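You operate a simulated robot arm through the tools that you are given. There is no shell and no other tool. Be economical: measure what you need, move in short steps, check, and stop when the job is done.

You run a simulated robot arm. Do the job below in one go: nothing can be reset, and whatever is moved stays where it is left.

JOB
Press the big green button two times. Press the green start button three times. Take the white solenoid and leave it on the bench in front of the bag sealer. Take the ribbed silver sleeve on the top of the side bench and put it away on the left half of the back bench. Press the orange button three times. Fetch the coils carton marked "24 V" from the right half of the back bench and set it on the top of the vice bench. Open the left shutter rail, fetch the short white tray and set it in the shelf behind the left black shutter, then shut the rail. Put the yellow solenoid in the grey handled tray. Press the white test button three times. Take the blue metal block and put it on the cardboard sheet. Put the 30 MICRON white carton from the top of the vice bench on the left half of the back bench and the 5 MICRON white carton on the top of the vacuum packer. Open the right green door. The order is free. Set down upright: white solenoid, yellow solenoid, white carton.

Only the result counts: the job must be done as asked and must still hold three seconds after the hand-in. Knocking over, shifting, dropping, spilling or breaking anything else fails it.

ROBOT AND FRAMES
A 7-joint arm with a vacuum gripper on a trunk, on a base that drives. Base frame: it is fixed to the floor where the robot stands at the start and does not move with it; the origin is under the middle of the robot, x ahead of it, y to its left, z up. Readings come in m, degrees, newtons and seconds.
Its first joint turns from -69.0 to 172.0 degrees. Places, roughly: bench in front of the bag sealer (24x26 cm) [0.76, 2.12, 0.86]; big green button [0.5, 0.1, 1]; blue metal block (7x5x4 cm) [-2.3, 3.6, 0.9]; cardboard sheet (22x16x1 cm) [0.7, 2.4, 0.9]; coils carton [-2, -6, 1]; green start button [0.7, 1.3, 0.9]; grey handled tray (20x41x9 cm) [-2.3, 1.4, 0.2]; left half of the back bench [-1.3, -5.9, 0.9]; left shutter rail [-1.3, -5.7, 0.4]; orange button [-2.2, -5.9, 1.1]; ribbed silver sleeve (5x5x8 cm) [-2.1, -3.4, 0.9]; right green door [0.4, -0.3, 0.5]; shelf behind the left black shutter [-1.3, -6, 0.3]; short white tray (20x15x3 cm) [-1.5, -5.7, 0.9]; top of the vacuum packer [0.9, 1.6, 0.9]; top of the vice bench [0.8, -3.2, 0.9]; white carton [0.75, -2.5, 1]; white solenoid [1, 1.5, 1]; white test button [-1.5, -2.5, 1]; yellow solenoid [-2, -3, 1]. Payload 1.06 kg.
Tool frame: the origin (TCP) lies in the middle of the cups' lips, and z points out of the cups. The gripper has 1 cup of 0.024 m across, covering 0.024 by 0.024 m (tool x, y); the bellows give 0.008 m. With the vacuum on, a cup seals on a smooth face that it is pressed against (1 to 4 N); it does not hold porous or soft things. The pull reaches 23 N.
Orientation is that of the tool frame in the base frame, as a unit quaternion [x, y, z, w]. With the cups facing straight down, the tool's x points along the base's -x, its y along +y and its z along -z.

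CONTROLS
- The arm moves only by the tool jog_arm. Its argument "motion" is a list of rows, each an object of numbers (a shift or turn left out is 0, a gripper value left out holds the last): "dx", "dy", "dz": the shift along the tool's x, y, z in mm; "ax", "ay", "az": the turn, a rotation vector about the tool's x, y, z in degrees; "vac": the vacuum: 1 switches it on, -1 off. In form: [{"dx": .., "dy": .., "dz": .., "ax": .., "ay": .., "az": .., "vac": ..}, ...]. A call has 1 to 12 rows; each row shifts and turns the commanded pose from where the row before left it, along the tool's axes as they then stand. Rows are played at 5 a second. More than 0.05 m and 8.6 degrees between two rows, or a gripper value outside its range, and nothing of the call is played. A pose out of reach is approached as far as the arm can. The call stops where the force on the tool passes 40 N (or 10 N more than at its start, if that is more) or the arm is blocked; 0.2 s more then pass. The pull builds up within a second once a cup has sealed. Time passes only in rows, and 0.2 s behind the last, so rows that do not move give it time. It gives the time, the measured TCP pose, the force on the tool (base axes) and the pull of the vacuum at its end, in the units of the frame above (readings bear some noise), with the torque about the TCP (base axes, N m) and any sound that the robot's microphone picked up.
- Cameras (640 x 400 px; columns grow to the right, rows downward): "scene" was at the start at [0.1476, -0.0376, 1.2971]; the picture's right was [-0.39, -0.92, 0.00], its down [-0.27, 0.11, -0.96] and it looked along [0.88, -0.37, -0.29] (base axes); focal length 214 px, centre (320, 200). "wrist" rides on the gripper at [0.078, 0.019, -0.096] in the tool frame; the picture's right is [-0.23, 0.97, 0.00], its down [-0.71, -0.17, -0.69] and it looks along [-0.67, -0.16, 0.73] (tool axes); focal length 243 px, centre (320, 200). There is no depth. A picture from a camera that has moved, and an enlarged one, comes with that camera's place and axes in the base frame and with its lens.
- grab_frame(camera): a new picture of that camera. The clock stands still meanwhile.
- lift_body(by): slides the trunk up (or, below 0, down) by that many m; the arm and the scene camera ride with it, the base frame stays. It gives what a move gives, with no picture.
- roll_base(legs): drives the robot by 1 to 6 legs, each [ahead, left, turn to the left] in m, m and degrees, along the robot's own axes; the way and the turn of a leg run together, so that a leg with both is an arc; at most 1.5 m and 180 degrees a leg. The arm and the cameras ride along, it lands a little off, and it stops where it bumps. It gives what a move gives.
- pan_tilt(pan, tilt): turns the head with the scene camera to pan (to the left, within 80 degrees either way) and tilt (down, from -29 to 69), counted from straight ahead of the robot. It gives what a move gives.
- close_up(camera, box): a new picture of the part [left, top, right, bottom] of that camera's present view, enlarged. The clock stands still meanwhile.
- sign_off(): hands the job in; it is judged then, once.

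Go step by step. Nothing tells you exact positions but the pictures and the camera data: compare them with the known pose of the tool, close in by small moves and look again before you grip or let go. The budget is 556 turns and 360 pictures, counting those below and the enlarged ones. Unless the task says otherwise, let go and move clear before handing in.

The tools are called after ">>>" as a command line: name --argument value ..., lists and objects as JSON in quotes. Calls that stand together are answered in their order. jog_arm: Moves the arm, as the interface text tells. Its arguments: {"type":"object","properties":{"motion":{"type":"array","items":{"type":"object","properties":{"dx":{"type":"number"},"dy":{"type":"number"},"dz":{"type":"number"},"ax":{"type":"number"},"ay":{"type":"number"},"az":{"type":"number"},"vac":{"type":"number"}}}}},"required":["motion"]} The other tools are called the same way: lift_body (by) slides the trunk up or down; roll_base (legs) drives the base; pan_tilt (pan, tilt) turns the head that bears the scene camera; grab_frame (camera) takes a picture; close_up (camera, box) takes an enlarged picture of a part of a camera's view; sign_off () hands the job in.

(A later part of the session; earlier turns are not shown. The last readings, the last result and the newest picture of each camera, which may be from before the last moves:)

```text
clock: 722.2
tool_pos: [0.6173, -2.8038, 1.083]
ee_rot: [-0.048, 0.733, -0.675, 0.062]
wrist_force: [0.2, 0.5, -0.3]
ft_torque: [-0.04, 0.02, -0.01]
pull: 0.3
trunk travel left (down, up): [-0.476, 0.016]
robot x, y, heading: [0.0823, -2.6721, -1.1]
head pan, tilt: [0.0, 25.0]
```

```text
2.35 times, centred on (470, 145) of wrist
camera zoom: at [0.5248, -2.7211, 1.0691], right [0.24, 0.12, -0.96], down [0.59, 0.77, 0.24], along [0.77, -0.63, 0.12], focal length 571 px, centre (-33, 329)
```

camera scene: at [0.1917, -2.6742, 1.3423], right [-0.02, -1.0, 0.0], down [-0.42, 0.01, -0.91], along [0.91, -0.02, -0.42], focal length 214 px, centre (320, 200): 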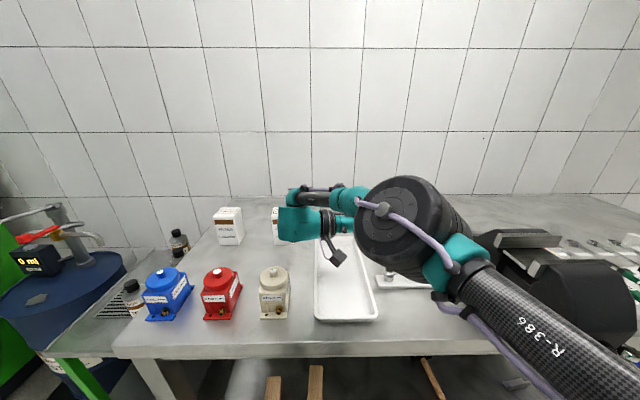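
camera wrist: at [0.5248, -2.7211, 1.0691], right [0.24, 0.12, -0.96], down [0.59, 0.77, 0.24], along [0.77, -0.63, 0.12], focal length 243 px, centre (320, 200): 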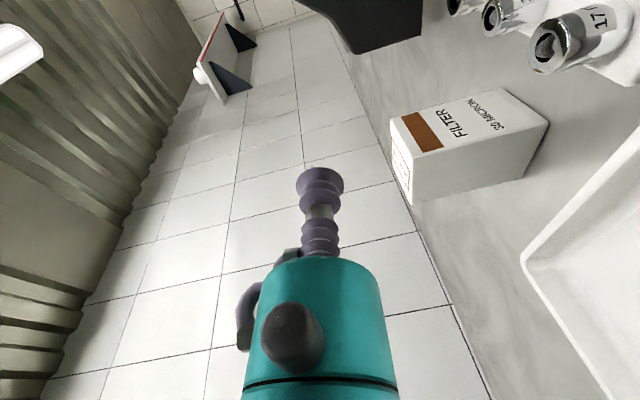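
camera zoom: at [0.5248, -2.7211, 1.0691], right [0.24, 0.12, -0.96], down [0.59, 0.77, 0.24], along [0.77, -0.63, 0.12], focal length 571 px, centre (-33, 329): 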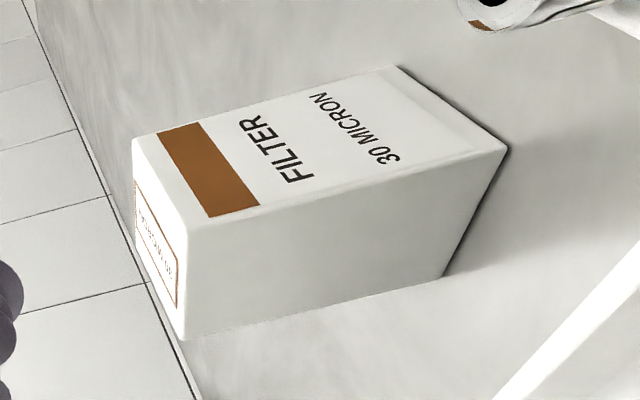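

From this close view: left-face centre at (0.752, −2.897), with the 5.6° turn. I'll move to 3.5 cm beside it, still high, then descend.

>>> roll_base --legs '[[0.133, -0.055, 1.0]]'

>>> jog_arm --motion '[{"ax": -3}, {"dy": 25}, {}]'

>>> grab_frame --camera "wrist"

>>> grab_frame --camera "scene"

```text
clock: 723.6
tool_pos: [0.7516, -2.8522, 1.082]
ee_rot: [-0.054, 0.734, -0.674, 0.068]
wrist_force: [0.3, 0.5, 1.0]
ft_torque: [-0.01, 0.02, -0.01]
pull: 0.0
trunk travel left (down, up): [-0.476, 0.016]
robot x, y, heading: [0.2118, -2.7308, 0.0]
head pan, tilt: [0.0, 25.0]
```

```text
clock: 724.4
tool_pos: [0.7501, -2.8493, 1.0574]
ee_rot: [-0.056, 0.75, -0.655, 0.067]
wrist_force: [0.1, 0.6, 0.1]
ft_torque: [0.02, -0.01, 0.01]
pull: 0.0
trunk travel left (down, up): [-0.476, 0.016]
robot x, y, heading: [0.2137, -2.7263, 0.1]
head pan, tilt: [0.0, 25.0]
```

```text
80 pictures are left
camera wrist: at [0.6566, -2.7666, 1.0496], right [0.23, 0.17, -0.96], down [0.58, 0.77, 0.28], along [0.78, -0.62, 0.08], focal length 243 px, centre (320, 200)
```

wrist: 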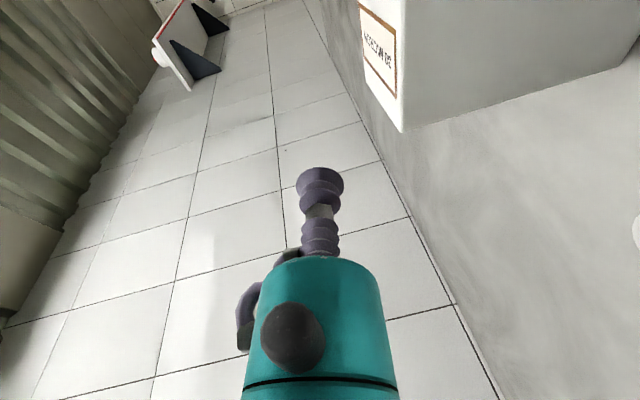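

```text
79 pictures are left
camera scene: at [0.3231, -2.7291, 1.3424], right [0.0, -1.0, 0.0], down [-0.42, 0.0, -0.91], along [0.91, 0.0, -0.42], focal length 214 px, centre (320, 200)
```

scene: 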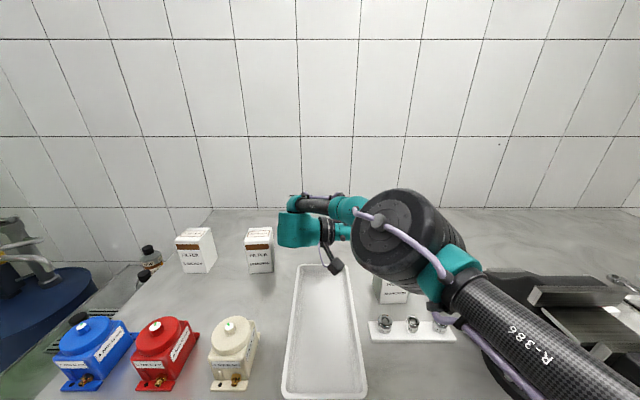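

>>> jog_arm --motion '[{"dy": 30}, {"dy": 30}, {}]'

>>> grab_frame --camera "scene"

>>> grab_frame --camera "wrist"

```text
clock: 725.2
tool_pos: [0.7485, -2.8417, 0.9976]
ee_rot: [-0.056, 0.751, -0.655, 0.066]
wrist_force: [-0.3, 0.4, -0.2]
ft_torque: [0.02, -0.02, -0.04]
pull: 0.0
trunk travel left (down, up): [-0.476, 0.016]
robot x, y, heading: [0.2157, -2.7307, 0.3]
head pan, tilt: [0.0, 25.0]
```

```text
78 pictures are left
camera scene: at [0.3231, -2.7291, 1.3424], right [0.0, -1.0, 0.0], down [-0.42, 0.0, -0.91], along [0.91, 0.0, -0.42], focal length 214 px, centre (320, 200)
```

scene: 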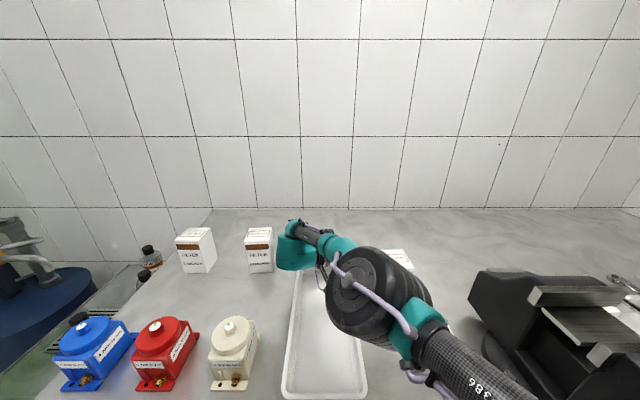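

```text
77 pictures are left
camera wrist: at [0.6562, -2.7592, 0.9889], right [0.23, 0.17, -0.96], down [0.58, 0.77, 0.28], along [0.78, -0.62, 0.08], focal length 243 px, centre (320, 200)
```

wrist: 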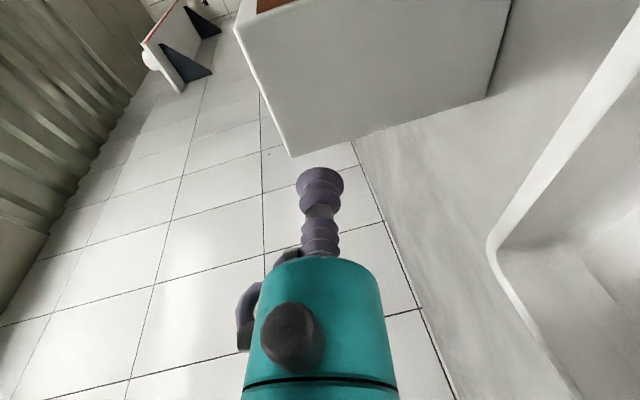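

The cup axis would hit near the face's back edge, so I'll shift 22 mm toward the front; height is good. Then advance with vacuum on.

>>> jog_arm --motion '[{"dx": 22, "dy": 4}, {"dz": 20, "vac": 1}, {"dz": 15}, {}]'

>>> grab_frame --camera "wrist"

```text
clock: 726.2
tool_pos: [0.735, -2.8777, 0.9904]
ee_rot: [-0.056, 0.75, -0.655, 0.066]
wrist_force: [-0.1, 0.7, -0.3]
ft_torque: [0.0, 0.0, 0.01]
pull: 0.1
trunk travel left (down, up): [-0.476, 0.016]
robot x, y, heading: [0.2123, -2.7291, -0.2]
head pan, tilt: [0.0, 25.0]
```

```text
76 pictures are left
camera wrist: at [0.6407, -2.7964, 0.981], right [0.23, 0.17, -0.96], down [0.58, 0.77, 0.28], along [0.78, -0.62, 0.08], focal length 243 px, centre (320, 200)
```

wrist: 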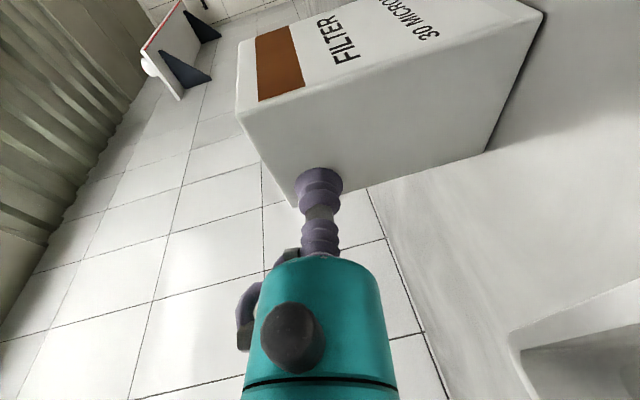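

>>> jog_arm --motion '[{"dz": 14}, {"dz": 8}, {"dz": 5}, {}]'

>>> jog_arm --motion '[{"dz": 4}, {"dz": 3}, {}, {}]'

```text
clock: 727.2
tool_pos: [0.7402, -2.9046, 0.9874]
ee_rot: [-0.056, 0.75, -0.656, 0.067]
wrist_force: [-1.1, 0.7, -0.2]
ft_torque: [-0.01, 0.04, 0.05]
pull: 0.0
trunk travel left (down, up): [-0.476, 0.016]
robot x, y, heading: [0.2086, -2.7305, 0.0]
head pan, tilt: [0.0, 25.0]
```

```text
clock: 728.2
tool_pos: [0.7438, -2.9106, 0.9851]
ee_rot: [-0.055, 0.75, -0.656, 0.066]
wrist_force: [-0.4, 1.2, 1.0]
ft_torque: [0.02, 0.0, 0.02]
pull: 0.0
trunk travel left (down, up): [-0.476, 0.016]
robot x, y, heading: [0.2121, -2.7266, 0.3]
head pan, tilt: [0.0, 25.0]
```

>>> jog_arm --motion '[{"dz": 3}, {"dz": 2}, {}, {}]'

>>> grab_frame --camera "wrist"

```text
clock: 729.2
tool_pos: [0.7419, -2.9155, 0.9848]
ee_rot: [-0.055, 0.75, -0.656, 0.066]
wrist_force: [0.1, 0.7, -1.1]
ft_torque: [0.02, 0.01, 0.0]
pull: 0.0
trunk travel left (down, up): [-0.476, 0.016]
robot x, y, heading: [0.2118, -2.7266, 0.2]
head pan, tilt: [0.0, 25.0]
```

```text
75 pictures are left
camera wrist: at [0.6487, -2.8341, 0.9763], right [0.23, 0.17, -0.96], down [0.58, 0.77, 0.28], along [0.78, -0.62, 0.08], focal length 243 px, centre (320, 200)
```

wrist: 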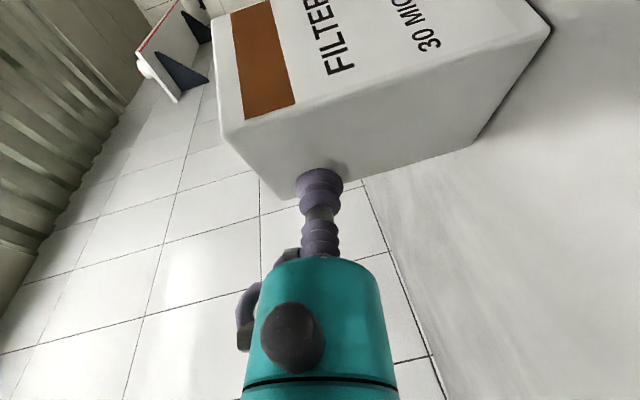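

The back edge is still too close to the cup's centre. I'll back off a bit, shift another 20 mm to the front, and retry.

>>> jog_arm --motion '[{"dz": -10}, {"dx": 20}, {}]'

>>> grab_frame --camera "wrist"

```text
clock: 730.0
tool_pos: [0.7207, -2.9086, 0.9857]
ee_rot: [-0.056, 0.75, -0.656, 0.066]
wrist_force: [0.0, -1.1, -0.3]
ft_torque: [0.0, 0.0, 0.02]
pull: 0.1
trunk travel left (down, up): [-0.476, 0.016]
robot x, y, heading: [0.2131, -2.7271, -0.2]
head pan, tilt: [0.0, 25.0]
```

```text
74 pictures are left
camera wrist: at [0.627, -2.8268, 0.9773], right [0.23, 0.17, -0.96], down [0.58, 0.77, 0.28], along [0.78, -0.62, 0.08], focal length 243 px, centre (320, 200)
```

wrist: 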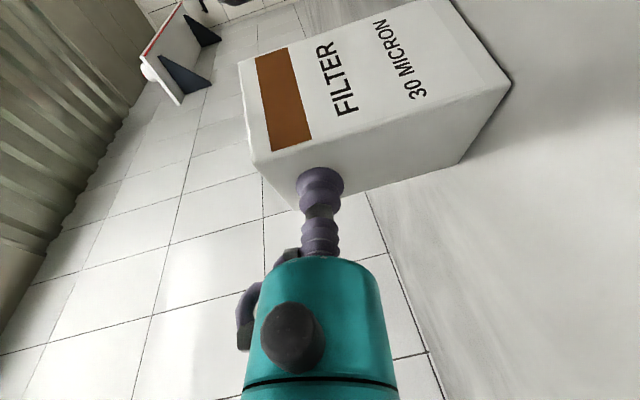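

My light touch near its back edge turned the carton: its left face now runs at about −18°, centre ≈ (0.748, −2.938). I'll back off and yaw the tool to match.

>>> jog_arm --motion '[{"dz": -25, "vac": -1}, {"dz": -20}, {"ay": 8}, {"ay": 8}, {"ay": 8}, {}]'

>>> grab_frame --camera "wrist"

>>> grab_frame --camera "scene"

```text
clock: 731.4
tool_pos: [0.7179, -2.8538, 0.9916]
ee_rot: [0.017, 0.754, -0.656, -0.017]
wrist_force: [-0.1, -0.1, 0.3]
ft_torque: [-0.02, 0.01, -0.01]
pull: 0.1
out of reach, approached as far as the arm can: row 4, 5
trunk travel left (down, up): [-0.476, 0.016]
robot x, y, heading: [0.2064, -2.728, 0.1]
head pan, tilt: [0.0, 25.0]
```

```text
73 pictures are left
camera wrist: at [0.6439, -2.7531, 0.9851], right [0.24, 0.12, -0.96], down [0.74, 0.62, 0.26], along [0.63, -0.77, 0.06], focal length 243 px, centre (320, 200)
```

wrist: 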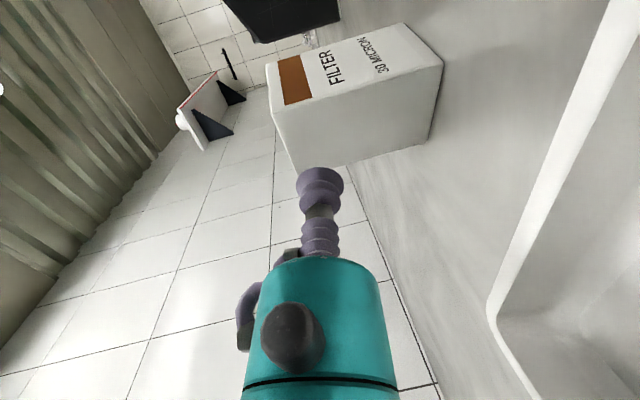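

```text
72 pictures are left
camera scene: at [0.3231, -2.7288, 1.3423], right [0.0, -1.0, 0.0], down [-0.42, 0.0, -0.91], along [0.91, 0.0, -0.42], focal length 214 px, centre (320, 200)
```

scene: 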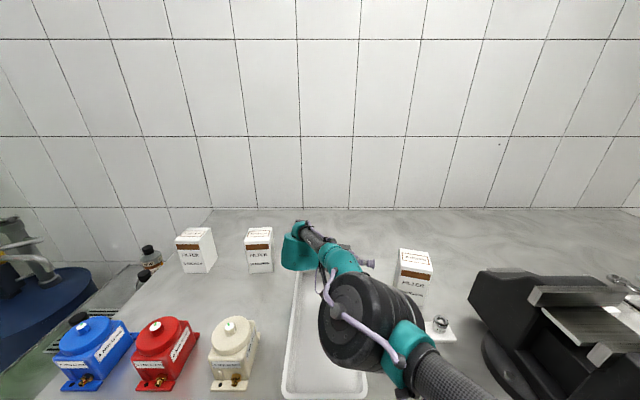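

The face is in fact nearly aligned with the tool now (about −3°). I'll shift 15 mm toward the back to centre on it and advance.

>>> jog_arm --motion '[{"dx": -15}, {"dz": 25, "vac": 1}, {"dz": 20}, {"dz": 8}, {}]'

>>> grab_frame --camera "wrist"

```text
clock: 732.6
tool_pos: [0.7179, -2.9074, 0.9838]
ee_rot: [0.018, 0.754, -0.656, -0.017]
wrist_force: [-0.3, 0.6, 0.2]
ft_torque: [0.01, 0.0, 0.0]
pull: 0.1
out of reach, approached as far as the arm can: row 1
trunk travel left (down, up): [-0.476, 0.016]
robot x, y, heading: [0.21, -2.7264, -0.1]
head pan, tilt: [0.0, 25.0]
```

```text
71 pictures are left
camera wrist: at [0.644, -2.8069, 0.9775], right [0.24, 0.12, -0.96], down [0.74, 0.62, 0.26], along [0.63, -0.77, 0.06], focal length 243 px, centre (320, 200)
```

wrist: 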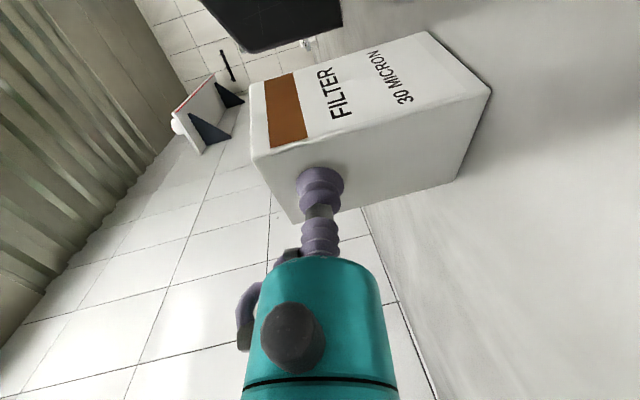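

>>> roll_base --legs '[[0.01, 0, 0]]'

>>> jog_arm --motion '[{"dz": 8}, {"dz": 6}, {"dz": 4}, {}]'

>>> jog_arm --motion '[{"dz": 3}, {"dz": 3}, {}, {}]'

```text
clock: 733.4
tool_pos: [0.7283, -2.9075, 0.9834]
ee_rot: [0.017, 0.754, -0.656, -0.016]
wrist_force: [-0.1, 0.5, -0.3]
ft_torque: [0.01, 0.0, 0.0]
pull: 0.1
trunk travel left (down, up): [-0.476, 0.016]
robot x, y, heading: [0.2208, -2.7279, 0.1]
head pan, tilt: [0.0, 25.0]
```

```text
clock: 734.4
tool_pos: [0.7264, -2.925, 0.9818]
ee_rot: [0.017, 0.754, -0.656, -0.015]
wrist_force: [-0.2, -0.3, 0.6]
ft_torque: [-0.08, 0.1, -0.04]
pull: 22.9
trunk travel left (down, up): [-0.476, 0.016]
robot x, y, heading: [0.2235, -2.7278, -0.0]
head pan, tilt: [0.0, 25.0]
```

```text
clock: 735.4
tool_pos: [0.7273, -2.9297, 0.9807]
ee_rot: [0.017, 0.754, -0.656, -0.016]
wrist_force: [-0.4, 1.5, 2.8]
ft_torque: [-0.15, 0.18, -0.1]
pull: 22.9
trunk travel left (down, up): [-0.476, 0.016]
robot x, y, heading: [0.2246, -2.7294, -0.1]
head pan, tilt: [0.0, 25.0]
```

Sealed at 23 N. Lifting gently and checking.

>>> jog_arm --motion '[{"dy": -8}, {"dy": -15}, {"dy": -25}, {"dy": -25}, {}]'

>>> grab_frame --camera "scene"

>>> grab_frame --camera "wrist"

```text
clock: 736.5
tool_pos: [0.7284, -2.9426, 1.0521]
ee_rot: [0.016, 0.754, -0.657, -0.017]
wrist_force: [0.8, 0.1, -2.3]
ft_torque: [0.04, 0.01, -0.04]
pull: 22.8
trunk travel left (down, up): [-0.476, 0.016]
robot x, y, heading: [0.2166, -2.7259, 0.4]
head pan, tilt: [0.0, 25.0]
```

```text
70 pictures are left
camera scene: at [0.3336, -2.7291, 1.3423], right [0.0, -1.0, 0.0], down [-0.42, 0.0, -0.91], along [0.91, 0.0, -0.42], focal length 214 px, centre (320, 200)
```

scene: 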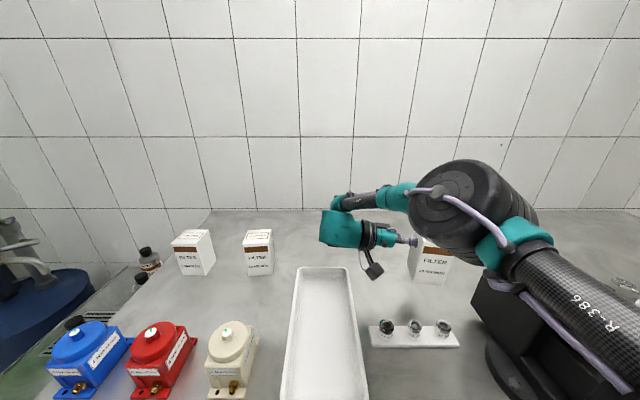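

```text
69 pictures are left
camera wrist: at [0.6544, -2.8421, 1.0467], right [0.24, 0.12, -0.96], down [0.74, 0.62, 0.26], along [0.63, -0.77, 0.06], focal length 243 px, centre (320, 200)
```

wrist: 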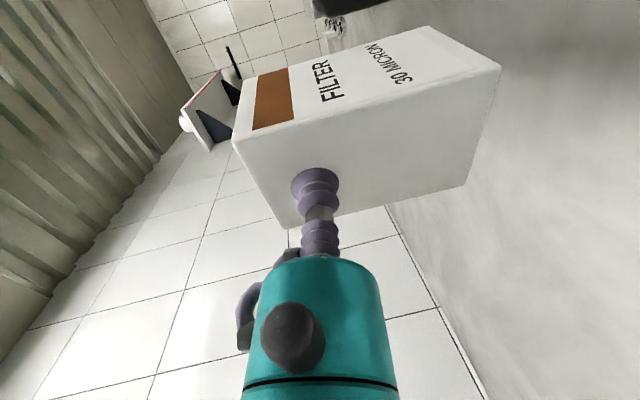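

It's held well. I'll raise a little more to clear the sockets and back away.

>>> jog_arm --motion '[{"dy": -15}, {"dy": -10}, {}]'

>>> roll_base --legs '[[-0.55, 0, 0]]'

>>> grab_frame --camera "scene"

```text
clock: 737.4
tool_pos: [0.7283, -2.9454, 1.0781]
ee_rot: [0.017, 0.754, -0.657, -0.017]
wrist_force: [-0.9, -0.2, -1.3]
ft_torque: [0.02, 0.0, -0.04]
pull: 22.6
trunk travel left (down, up): [-0.476, 0.016]
robot x, y, heading: [0.2219, -2.7285, 0.1]
head pan, tilt: [0.0, 25.0]
```

```text
clock: 740.5
tool_pos: [0.1907, -2.9427, 1.0793]
ee_rot: [0.012, 0.754, -0.657, -0.013]
wrist_force: [0.4, 0.8, -2.0]
ft_torque: [0.03, 0.0, -0.01]
pull: 22.5
trunk travel left (down, up): [-0.476, 0.016]
robot x, y, heading: [-0.3172, -2.7299, 0.7]
head pan, tilt: [0.0, 25.0]
```

```text
68 pictures are left
camera scene: at [-0.2065, -2.7314, 1.3424], right [0.01, -1.0, 0.0], down [-0.42, -0.01, -0.91], along [0.91, 0.01, -0.42], focal length 214 px, centre (320, 200)
```

scene: 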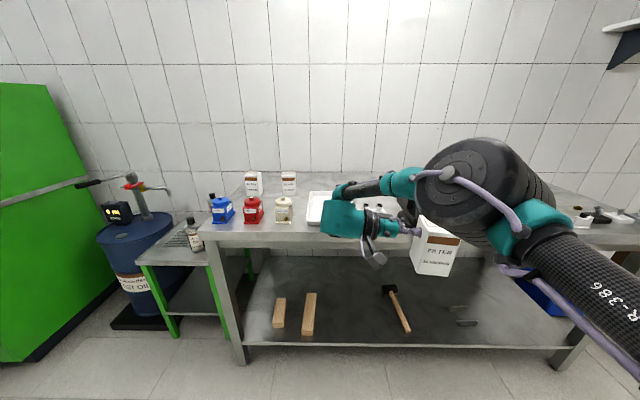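

Everything else is undisturbed and the carton hangs upright. Off to the back bench.

>>> roll_base --legs '[[-0.3, 0, 0], [0, 0, -90.5], [1.2, 0, 0], [0, -0.66, 0], [0.7, 0, 0]]'

>>> pan_tilt --pan 0 --tilt 30

>>> grab_frame --camera "scene"

```text
clock: 761.1
tool_pos: [-1.5253, -5.0857, 1.0788]
ee_rot: [0.551, 0.514, -0.447, -0.481]
wrist_force: [-0.2, 0.2, -2.2]
ft_torque: [-0.02, -0.03, -0.04]
pull: 23.2
trunk travel left (down, up): [-0.476, 0.016]
robot x, y, heading: [-1.2942, -4.5812, -91.3]
head pan, tilt: [0.0, 25.0]
```

```text
clock: 761.8
tool_pos: [-1.5248, -5.0859, 1.0783]
ee_rot: [0.552, 0.514, -0.447, -0.481]
wrist_force: [0.6, -0.2, -2.1]
ft_torque: [-0.03, -0.01, -0.05]
pull: 22.5
trunk travel left (down, up): [-0.476, 0.016]
robot x, y, heading: [-1.2994, -4.5858, -91.5]
head pan, tilt: [0.0, 30.0]
```

```text
67 pictures are left
camera scene: at [-1.2981, -4.6966, 1.3344], right [-1.0, 0.02, 0.0], down [0.01, 0.5, -0.87], along [-0.02, -0.87, -0.5], focal length 214 px, centre (320, 200)
```

scene: 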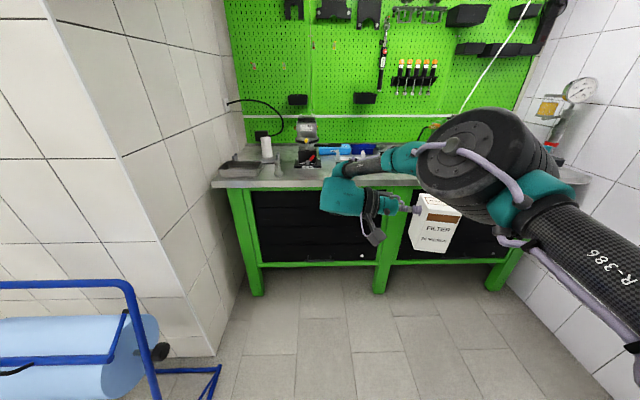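

>>> roll_base --legs '[[0.42, 0.07, 1.5]]'

>>> pan_tilt --pan -15 --tilt 38

>>> grab_frame --camera "scene"

>>> grab_frame --camera "wrist"

```text
clock: 764.4
tool_pos: [-1.4502, -5.5097, 1.0782]
ee_rot: [0.546, 0.52, -0.452, -0.476]
wrist_force: [-0.1, 0.6, -1.3]
ft_torque: [0.0, -0.03, -0.06]
pull: 23.4
trunk travel left (down, up): [-0.476, 0.016]
robot x, y, heading: [-1.2299, -5.0076, -89.9]
head pan, tilt: [0.0, 30.0]
```

```text
clock: 765.1
tool_pos: [-1.4508, -5.5103, 1.0779]
ee_rot: [0.546, 0.52, -0.452, -0.477]
wrist_force: [0.2, 0.2, -1.0]
ft_torque: [0.0, -0.02, -0.05]
pull: 22.7
trunk travel left (down, up): [-0.476, 0.016]
robot x, y, heading: [-1.227, -5.0035, -90.2]
head pan, tilt: [-15.0, 38.0]
```

```text
66 pictures are left
camera scene: at [-1.2537, -5.1097, 1.322], right [-0.97, 0.26, 0.0], down [0.16, 0.59, -0.79], along [-0.21, -0.76, -0.62], focal length 214 px, centre (320, 200)
```

scene: 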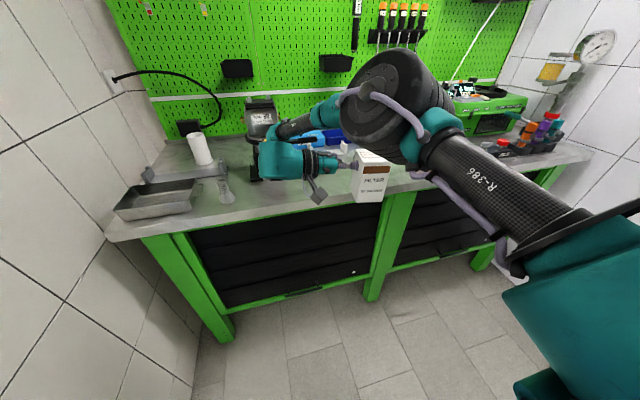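

```text
65 pictures are left
camera wrist: at [-1.3494, -5.4372, 1.0727], right [0.12, -0.24, -0.96], down [0.62, -0.74, 0.26], along [-0.78, -0.63, 0.06], focal length 243 px, centre (320, 200)
```

wrist: 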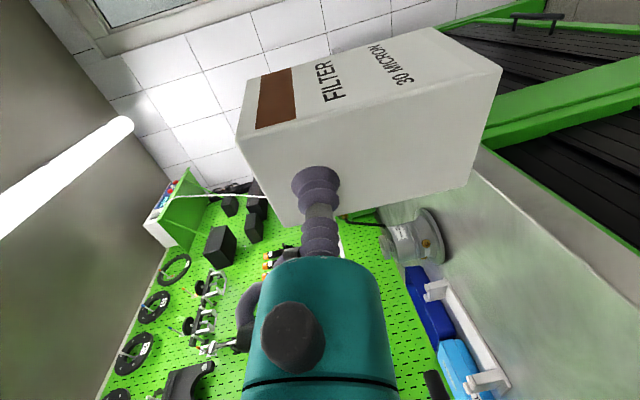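

>>> roll_base --legs '[[0.185, -0.03, 0]]'

>>> jog_arm --motion '[{"dy": 30}, {"dy": 25}, {}]'

>>> grab_frame --camera "scene"

>>> grab_frame --camera "wrist"

```text
clock: 766.7
tool_pos: [-1.4825, -5.6997, 1.0784]
ee_rot: [0.547, 0.52, -0.452, -0.476]
wrist_force: [-0.6, 0.1, -2.9]
ft_torque: [-0.01, -0.02, -0.04]
pull: 23.1
trunk travel left (down, up): [-0.476, 0.016]
robot x, y, heading: [-1.2638, -5.1951, -90.5]
head pan, tilt: [-15.0, 38.0]
```

```text
clock: 767.5
tool_pos: [-1.4749, -5.7004, 1.0237]
ee_rot: [0.546, 0.52, -0.452, -0.476]
wrist_force: [-0.2, 0.1, -1.6]
ft_torque: [-0.02, 0.02, -0.02]
pull: 22.8
trunk travel left (down, up): [-0.476, 0.016]
robot x, y, heading: [-1.2612, -5.1948, -90.2]
head pan, tilt: [-15.0, 38.0]
```

```text
64 pictures are left
camera scene: at [-1.2852, -5.298, 1.322], right [-0.97, 0.26, 0.0], down [0.16, 0.59, -0.79], along [-0.21, -0.76, -0.62], focal length 214 px, centre (320, 200)
```

scene: 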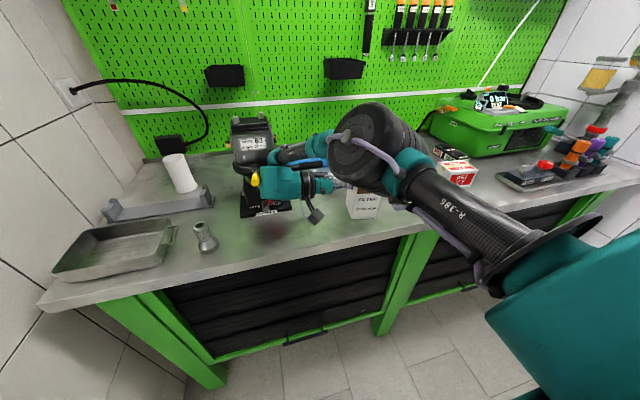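

```text
63 pictures are left
camera wrist: at [-1.3742, -5.6273, 1.0179], right [0.12, -0.24, -0.96], down [0.62, -0.74, 0.26], along [-0.78, -0.63, 0.06], focal length 243 px, centre (320, 200)
```

wrist: 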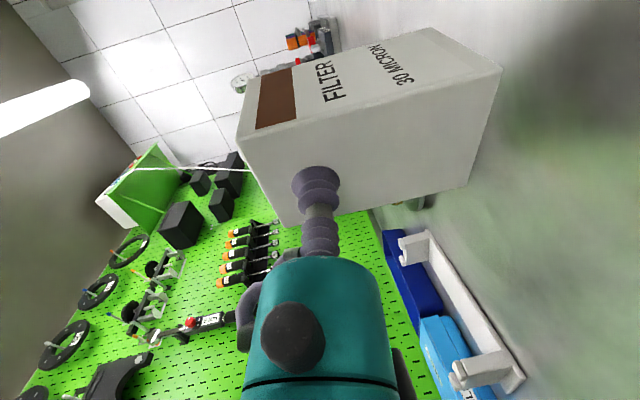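

>>> jog_arm --motion '[{"dy": 15}, {"dy": 12}, {}]'

>>> close_up --camera "scene" --box '[220, 120, 420, 250]'

```text
clock: 768.3
tool_pos: [-1.4713, -5.7007, 0.9974]
ee_rot: [0.547, 0.52, -0.452, -0.476]
wrist_force: [-0.1, 0.5, -2.4]
ft_torque: [0.01, -0.06, -0.04]
pull: 23.0
trunk travel left (down, up): [-0.476, 0.016]
robot x, y, heading: [-1.261, -5.1908, -90.4]
head pan, tilt: [-15.0, 38.0]
```

```text
3.08 times, centred on (320, 185) of scene
camera zoom: at [-1.2851, -5.298, 1.322], right [-0.97, 0.26, 0.0], down [0.16, 0.59, -0.79], along [-0.21, -0.76, -0.62], focal length 660 px, centre (320, 246)
```

zoom: 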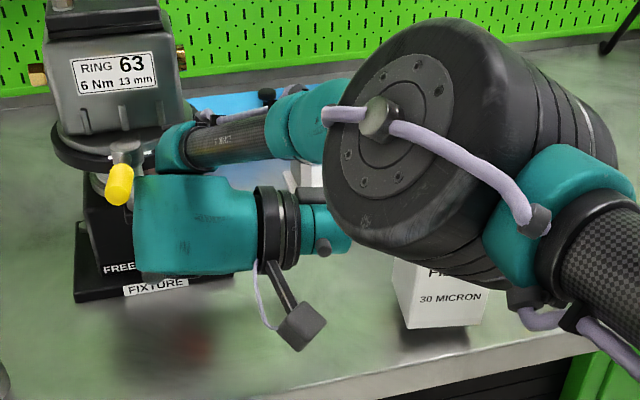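

The wrist is near the fixture's yellow lever, so I'll shift 2 cm away to the right before lowering the last bit.

>>> jog_arm --motion '[{"dz": 20}, {"dy": 5}, {}]'

>>> jog_arm --motion '[{"dy": 4}, {"dy": 3}, {}]'

```text
clock: 769.1
tool_pos: [-1.4884, -5.6995, 0.9899]
ee_rot: [0.546, 0.521, -0.452, -0.476]
wrist_force: [-0.2, -0.3, -1.2]
ft_torque: [-0.05, -0.01, -0.02]
pull: 22.9
trunk travel left (down, up): [-0.476, 0.016]
robot x, y, heading: [-1.2632, -5.1935, -90.3]
head pan, tilt: [-15.0, 38.0]
```

```text
clock: 769.9
tool_pos: [-1.4878, -5.6993, 0.9828]
ee_rot: [0.546, 0.519, -0.452, -0.477]
wrist_force: [1.9, 0.0, 1.2]
ft_torque: [0.06, 0.1, -0.03]
pull: 23.4
trunk travel left (down, up): [-0.476, 0.016]
robot x, y, heading: [-1.2625, -5.1912, -90.4]
head pan, tilt: [-15.0, 38.0]
```

>>> jog_arm --motion '[{"dy": 3}, {"dy": 2}, {}]'

>>> close_up --camera "wrist" --box '[200, 0, 640, 280]'

```text
clock: 770.7
tool_pos: [-1.4868, -5.699, 0.9787]
ee_rot: [0.547, 0.519, -0.452, -0.476]
wrist_force: [0.6, -1.4, 11.6]
ft_torque: [0.03, -0.09, -0.12]
pull: 22.9
trunk travel left (down, up): [-0.476, 0.016]
robot x, y, heading: [-1.2603, -5.1965, -90.4]
head pan, tilt: [-15.0, 38.0]
```

```text
1.43 times, centred on (420, 140) of wrist
camera zoom: at [-1.3858, -5.6261, 0.9731], right [0.12, -0.24, -0.96], down [0.62, -0.74, 0.26], along [-0.78, -0.63, 0.06], focal length 347 px, centre (177, 286)
```

zoom: 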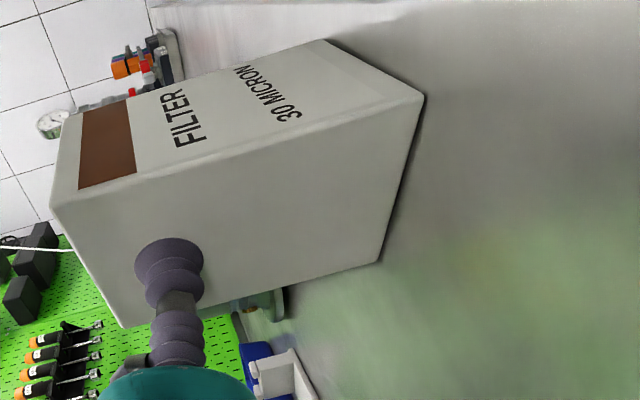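

It's seated flat. Releasing, easing back a little, and rising.

>>> jog_arm --motion '[{"dy": -3}, {"vac": -1}, {}, {}, {}, {"dz": -6}, {"dz": -8}, {"dy": -20}, {"dy": -30}, {"dy": -30}, {}]'

>>> grab_frame --camera "scene"

```text
clock: 773.1
tool_pos: [-1.4838, -5.6984, 1.0618]
ee_rot: [0.546, 0.519, -0.453, -0.476]
wrist_force: [-0.5, -0.1, 0.4]
ft_torque: [0.01, 0.0, 0.0]
pull: 0.1
trunk travel left (down, up): [-0.476, 0.016]
robot x, y, heading: [-1.2618, -5.1921, -90.4]
head pan, tilt: [-15.0, 38.0]
```

```text
60 pictures are left
camera scene: at [-1.285, -5.2981, 1.3219], right [-0.97, 0.26, 0.0], down [0.16, 0.59, -0.79], along [-0.21, -0.76, -0.62], focal length 214 px, centre (320, 200)
```

scene: 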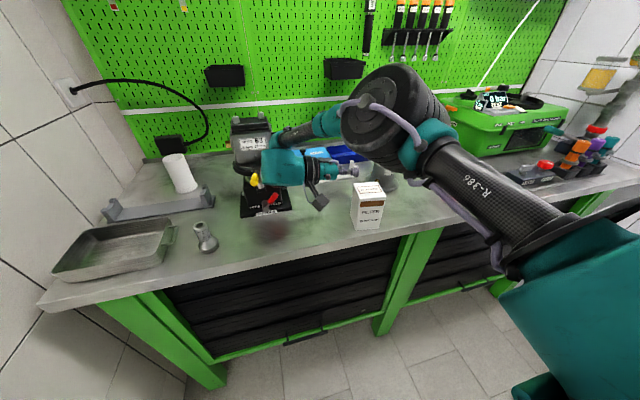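

The 30 MICRON carton stands upright on the left half. I'll back out and restore the tool-down pose for the 5 MICRON carton.

>>> roll_base --legs '[[-0.6, 0, 0]]'

>>> jog_arm --motion '[{"ax": -8.5}, {"ax": -8.5}, {"ax": -8.5}, {"ax": -8.5}, {"ax": -8.5}, {"ax": -8.5}, {"ax": -8.5}, {"ax": -8.5}, {"ax": -8.5}, {"ax": -5.5}, {}]'

>>> roll_base --legs '[[-0.7, 0, 0], [0, 0, 90], [1.0, 0, 0], [0, 1.3, 0]]'

```text
clock: 776.5
tool_pos: [-1.4825, -5.0859, 1.0619]
ee_rot: [0.546, 0.52, -0.452, -0.476]
wrist_force: [0.1, 0.5, -0.2]
ft_torque: [0.03, -0.03, 0.0]
pull: 0.0
trunk travel left (down, up): [-0.476, 0.016]
robot x, y, heading: [-1.2623, -4.5815, -90.3]
head pan, tilt: [-15.0, 38.0]
```

```text
clock: 778.9
tool_pos: [-1.4832, -5.0873, 1.0613]
ee_rot: [0.724, 0.69, 0.0, 0.0]
wrist_force: [0.9, 0.6, 0.4]
ft_torque: [-0.03, 0.02, 0.03]
pull: 0.0
trunk travel left (down, up): [-0.476, 0.016]
robot x, y, heading: [-1.263, -4.5793, -90.1]
head pan, tilt: [-15.0, 38.0]
```

```text
clock: 802.9
tool_pos: [0.3039, -2.8212, 1.063]
ee_rot: [0.026, 1.0, -0.001, -0.001]
wrist_force: [0.3, 0.4, -0.2]
ft_torque: [-0.02, -0.01, -0.01]
pull: 0.2
trunk travel left (down, up): [-0.476, 0.016]
robot x, y, heading: [-0.2001, -2.5988, -0.0]
head pan, tilt: [-15.0, 38.0]
```

>>> jog_arm --motion '[{"dx": -40, "dy": 12}, {"dx": -35, "dy": 10}, {}]'

>>> roll_base --legs '[[0, 0.43, 0], [0.33, 0, 0]]'

>>> pan_tilt --pan -15 --tilt 30

>>> grab_frame --camera "scene"

>>> grab_frame --camera "wrist"

```text
clock: 803.7
tool_pos: [0.3779, -2.8033, 1.0616]
ee_rot: [0.025, 1.0, -0.001, -0.001]
wrist_force: [0.1, 0.0, 0.4]
ft_torque: [0.01, 0.04, 0.01]
pull: 0.1
trunk travel left (down, up): [-0.476, 0.016]
robot x, y, heading: [-0.2012, -2.597, 0.2]
head pan, tilt: [-15.0, 38.0]
```

```text
clock: 809.8
tool_pos: [0.7123, -2.3836, 1.0616]
ee_rot: [0.032, 0.999, -0.001, -0.001]
wrist_force: [-0.1, 0.4, -0.1]
ft_torque: [0.02, 0.02, 0.0]
pull: 0.0
trunk travel left (down, up): [-0.476, 0.016]
robot x, y, heading: [0.1332, -2.1731, -1.0]
head pan, tilt: [-15.0, 38.0]
```

```text
clock: 810.5
tool_pos: [0.7112, -2.3847, 1.0609]
ee_rot: [0.032, 0.999, -0.001, -0.001]
wrist_force: [0.8, 0.1, -0.7]
ft_torque: [0.0, -0.01, 0.05]
pull: 0.1
trunk travel left (down, up): [-0.476, 0.016]
robot x, y, heading: [0.1325, -2.1723, -0.8]
head pan, tilt: [-15.0, 30.0]
```

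```text
59 pictures are left
camera scene: at [0.2403, -2.201, 1.3343], right [-0.27, -0.96, 0.0], down [-0.48, 0.14, -0.87], along [0.83, -0.24, -0.5], focal length 214 px, centre (320, 200)
```

scene: 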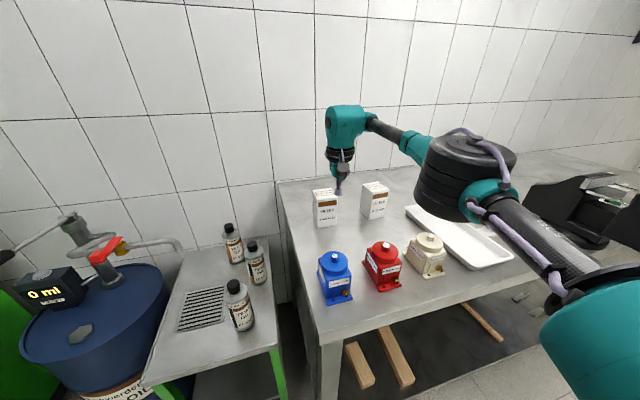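

```text
58 pictures are left
camera wrist: at [0.6343, -2.361, 1.1571], right [0.3, 0.95, 0.0], down [0.7, -0.22, 0.68], along [0.65, -0.2, -0.73], focal length 243 px, centre (320, 200)
```

wrist: 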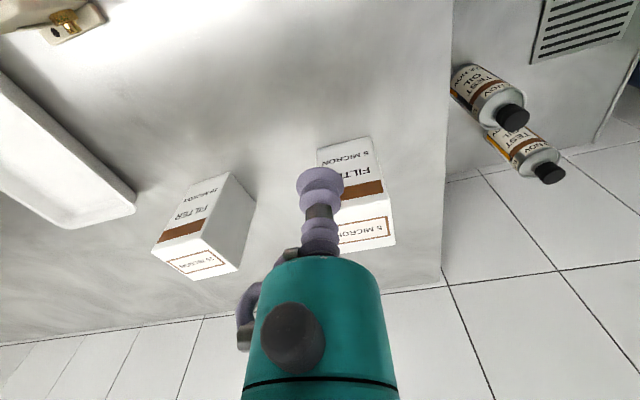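

>>> close_up --camera "wrist" --box '[300, 120, 420, 260]'

>>> close_up --camera "scene" --box '[295, 170, 395, 240]'

```text
2.86 times, centred on (360, 190) of wrist
camera zoom: at [0.6343, -2.361, 1.1571], right [0.3, 0.95, 0.0], down [0.7, -0.22, 0.68], along [0.65, -0.2, -0.73], focal length 693 px, centre (206, 229)
```

zoom: 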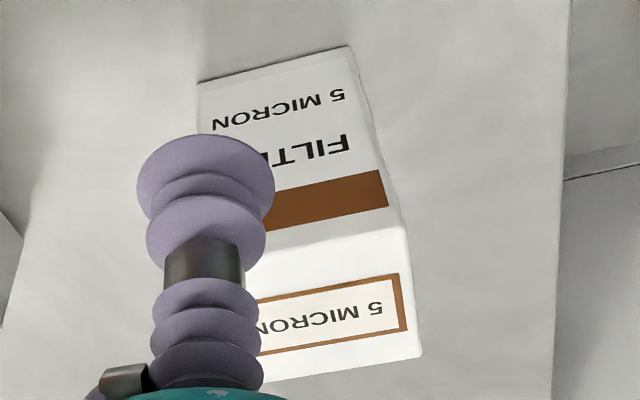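

```text
5.71 times, centred on (345, 205) of scene
camera zoom: at [0.2403, -2.201, 1.3343], right [-0.27, -0.96, 0.0], down [-0.48, 0.14, -0.87], along [0.83, -0.24, -0.5], focal length 1226 px, centre (177, 171)
```

zoom: 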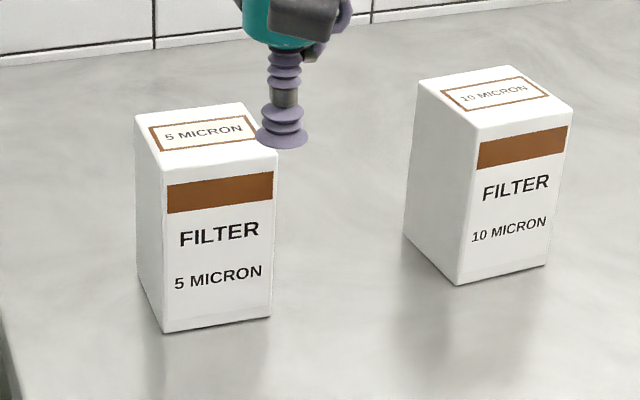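

The 5 MICRON carton's top centre is (0.794, −2.376, 1.022). I'll drive 8 cm ahead and descend with vacuum.

>>> roll_base --legs '[[0.083, 0.01, 0]]'

>>> jog_arm --motion '[{"dz": 20, "vac": 1}, {"dz": 8}, {"dz": 5}, {"dz": 4}, {}]'

>>> close_up --camera "scene" --box '[270, 90, 530, 240]'

```text
clock: 811.6
tool_pos: [0.7917, -2.3738, 1.0609]
ee_rot: [0.031, 1.0, -0.001, -0.001]
wrist_force: [-0.9, 0.3, 0.7]
ft_torque: [0.04, 0.0, -0.05]
pull: 0.0
trunk travel left (down, up): [-0.476, 0.016]
robot x, y, heading: [0.2109, -2.1634, -0.7]
head pan, tilt: [-15.0, 30.0]
```

```text
clock: 812.8
tool_pos: [0.7919, -2.3759, 1.0226]
ee_rot: [0.031, 1.0, -0.001, -0.001]
wrist_force: [-0.2, -0.1, 0.0]
ft_torque: [0.02, 0.0, -0.02]
pull: 0.1
trunk travel left (down, up): [-0.476, 0.016]
robot x, y, heading: [0.211, -2.1625, -0.7]
head pan, tilt: [-15.0, 30.0]
```

```text
2.46 times, centred on (400, 165) of scene
camera zoom: at [0.3196, -2.192, 1.3344], right [-0.27, -0.96, 0.0], down [-0.48, 0.14, -0.87], along [0.83, -0.24, -0.5], focal length 528 px, centre (123, 286)
```

zoom: 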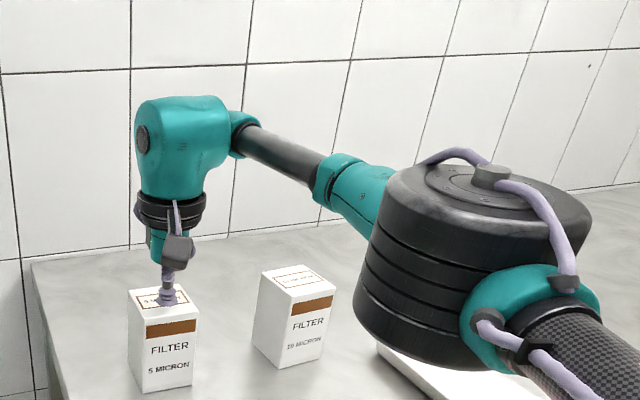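

>>> jog_arm --motion '[{"dz": 4}, {"dz": 3}, {"dz": 3}, {}, {}]'

```text
clock: 814.0
tool_pos: [0.7909, -2.3752, 1.0156]
ee_rot: [0.032, 0.999, -0.001, -0.001]
wrist_force: [0.1, 0.5, 0.2]
ft_torque: [0.0, -0.01, 0.03]
pull: 0.0
trunk travel left (down, up): [-0.476, 0.016]
robot x, y, heading: [0.2118, -2.1627, -0.6]
head pan, tilt: [-15.0, 30.0]
```

>>> jog_arm --motion '[{"dz": 4}, {"dz": 3}, {"dz": 3}, {}, {}]'

```text
clock: 815.2
tool_pos: [0.7904, -2.3756, 1.0041]
ee_rot: [0.032, 0.999, -0.001, -0.001]
wrist_force: [0.6, -1.4, 5.2]
ft_torque: [0.02, 0.01, -0.01]
pull: 0.0
trunk travel left (down, up): [-0.476, 0.016]
robot x, y, heading: [0.2076, -2.1661, -0.3]
head pan, tilt: [-15.0, 30.0]
```

>>> jog_arm --motion '[{"dz": 1.5}, {}, {}]'

```text
clock: 816.0
tool_pos: [0.79, -2.3761, 1.0021]
ee_rot: [0.031, 1.0, -0.001, 0.0]
wrist_force: [1.0, 0.1, 6.4]
ft_torque: [-0.02, -0.02, 0.0]
pull: 0.1
trunk travel left (down, up): [-0.476, 0.016]
robot x, y, heading: [0.2117, -2.1651, -1.0]
head pan, tilt: [-15.0, 30.0]
```

>>> jog_arm --motion '[{"vac": 1, "dz": 2}, {"dz": 2}, {}, {}, {}]'

>>> close_up --camera "wrist" --box '[240, 100, 440, 260]'

```text
clock: 817.2
tool_pos: [0.7888, -2.3743, 0.9999]
ee_rot: [0.032, 1.0, 0.0, 0.001]
wrist_force: [1.3, -2.7, 23.7]
ft_torque: [0.1, 0.07, -0.01]
pull: 0.1
trunk travel left (down, up): [-0.476, 0.016]
robot x, y, heading: [0.2128, -2.1675, -0.9]
head pan, tilt: [-15.0, 30.0]
```

```text
2.50 times, centred on (340, 180) of wrist
camera zoom: at [0.7119, -2.3513, 1.0963], right [0.3, 0.96, 0.0], down [0.69, -0.21, 0.69], along [0.66, -0.2, -0.73], focal length 606 px, centre (270, 250)
```

zoom: 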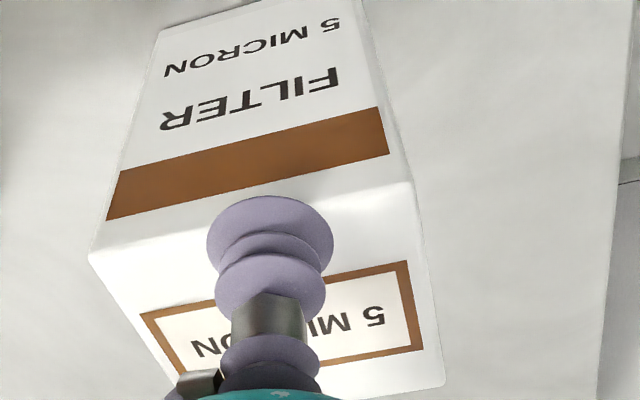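

The cup overlaps the top's front edge. I'll lift 1 cm, move 17 mm further in and retry.

>>> jog_arm --motion '[{"dz": -12}, {"dx": -17}, {"dz": 6}, {"dz": 3}, {}, {}]'

```text
clock: 818.6
tool_pos: [0.7959, -2.3729, 1.0038]
ee_rot: [0.032, 0.999, 0.0, 0.002]
wrist_force: [-7.1, 1.1, 19.5]
ft_torque: [-0.01, -0.18, 0.0]
pull: 22.8
out of reach, approached as far as the arm can: row 2
trunk travel left (down, up): [-0.476, 0.016]
robot x, y, heading: [0.2135, -2.1674, -0.4]
head pan, tilt: [-15.0, 30.0]
```

Sealed. Lifting it straight up and backing off.

>>> jog_arm --motion '[{"dz": -10}, {"dz": -20}, {"dz": -25, "dx": 10}, {}]'

>>> grab_frame --camera "scene"

```text
clock: 819.6
tool_pos: [0.7917, -2.3748, 1.0574]
ee_rot: [0.032, 0.999, 0.0, 0.0]
wrist_force: [-0.2, -0.2, -1.9]
ft_torque: [-0.02, 0.02, 0.02]
pull: 22.8
trunk travel left (down, up): [-0.476, 0.016]
robot x, y, heading: [0.2134, -2.1636, -0.8]
head pan, tilt: [-15.0, 30.0]
```

```text
53 pictures are left
camera scene: at [0.3201, -2.192, 1.3343], right [-0.27, -0.96, 0.0], down [-0.48, 0.14, -0.87], along [0.83, -0.24, -0.5], focal length 214 px, centre (320, 200)
```

scene: 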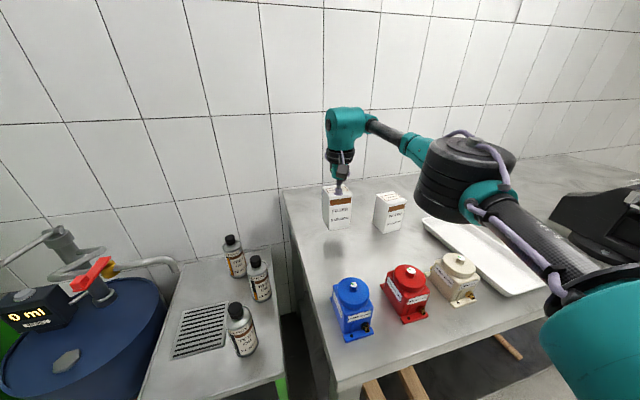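

The carton must clear the pots in front, so I'll raise it another 6 cm before backing off.

>>> jog_arm --motion '[{"dz": -25, "dx": 5}, {"dz": -25, "dx": 5}, {"dz": -20}, {}]'

```text
clock: 820.6
tool_pos: [0.7806, -2.3756, 1.1254]
ee_rot: [0.031, 1.0, 0.0, 0.0]
wrist_force: [-0.3, -0.3, -1.3]
ft_torque: [-0.01, 0.05, -0.01]
pull: 22.6
trunk travel left (down, up): [-0.476, 0.016]
robot x, y, heading: [0.2144, -2.1664, -0.9]
head pan, tilt: [-15.0, 30.0]
```

>>> roll_base --legs '[[-0.65, 0, 0.8], [0, 1.4, 0], [0, 1.4, 0], [0, 1.0, 0]]'

>>> pan_tilt --pan -10 --tilt 28

>>> grab_frame --camera "scene"

```text
clock: 857.1
tool_pos: [0.2463, 1.4455, 1.1257]
ee_rot: [0.024, 1.0, -0.001, -0.001]
wrist_force: [-0.2, -0.9, -2.3]
ft_torque: [0.03, 0.0, 0.02]
pull: 22.7
trunk travel left (down, up): [-0.476, 0.016]
robot x, y, heading: [-0.326, 1.6509, -0.2]
head pan, tilt: [-15.0, 30.0]
```

```text
clock: 857.8
tool_pos: [0.2455, 1.4451, 1.1258]
ee_rot: [0.025, 1.0, 0.0, -0.001]
wrist_force: [-0.1, 0.6, -1.9]
ft_torque: [0.03, 0.04, 0.0]
pull: 22.6
trunk travel left (down, up): [-0.476, 0.016]
robot x, y, heading: [-0.3223, 1.6498, 0.0]
head pan, tilt: [-10.0, 28.0]
```

```text
52 pictures are left
camera scene: at [-0.2148, 1.6309, 1.3375], right [-0.18, -0.98, 0.0], down [-0.46, 0.08, -0.88], along [0.87, -0.16, -0.47], focal length 214 px, centre (320, 200)
```

scene: 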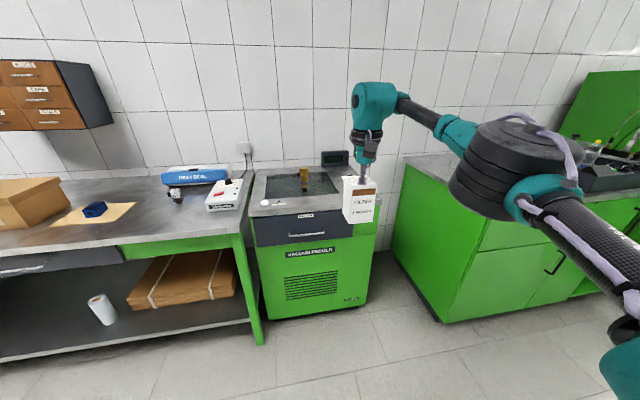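

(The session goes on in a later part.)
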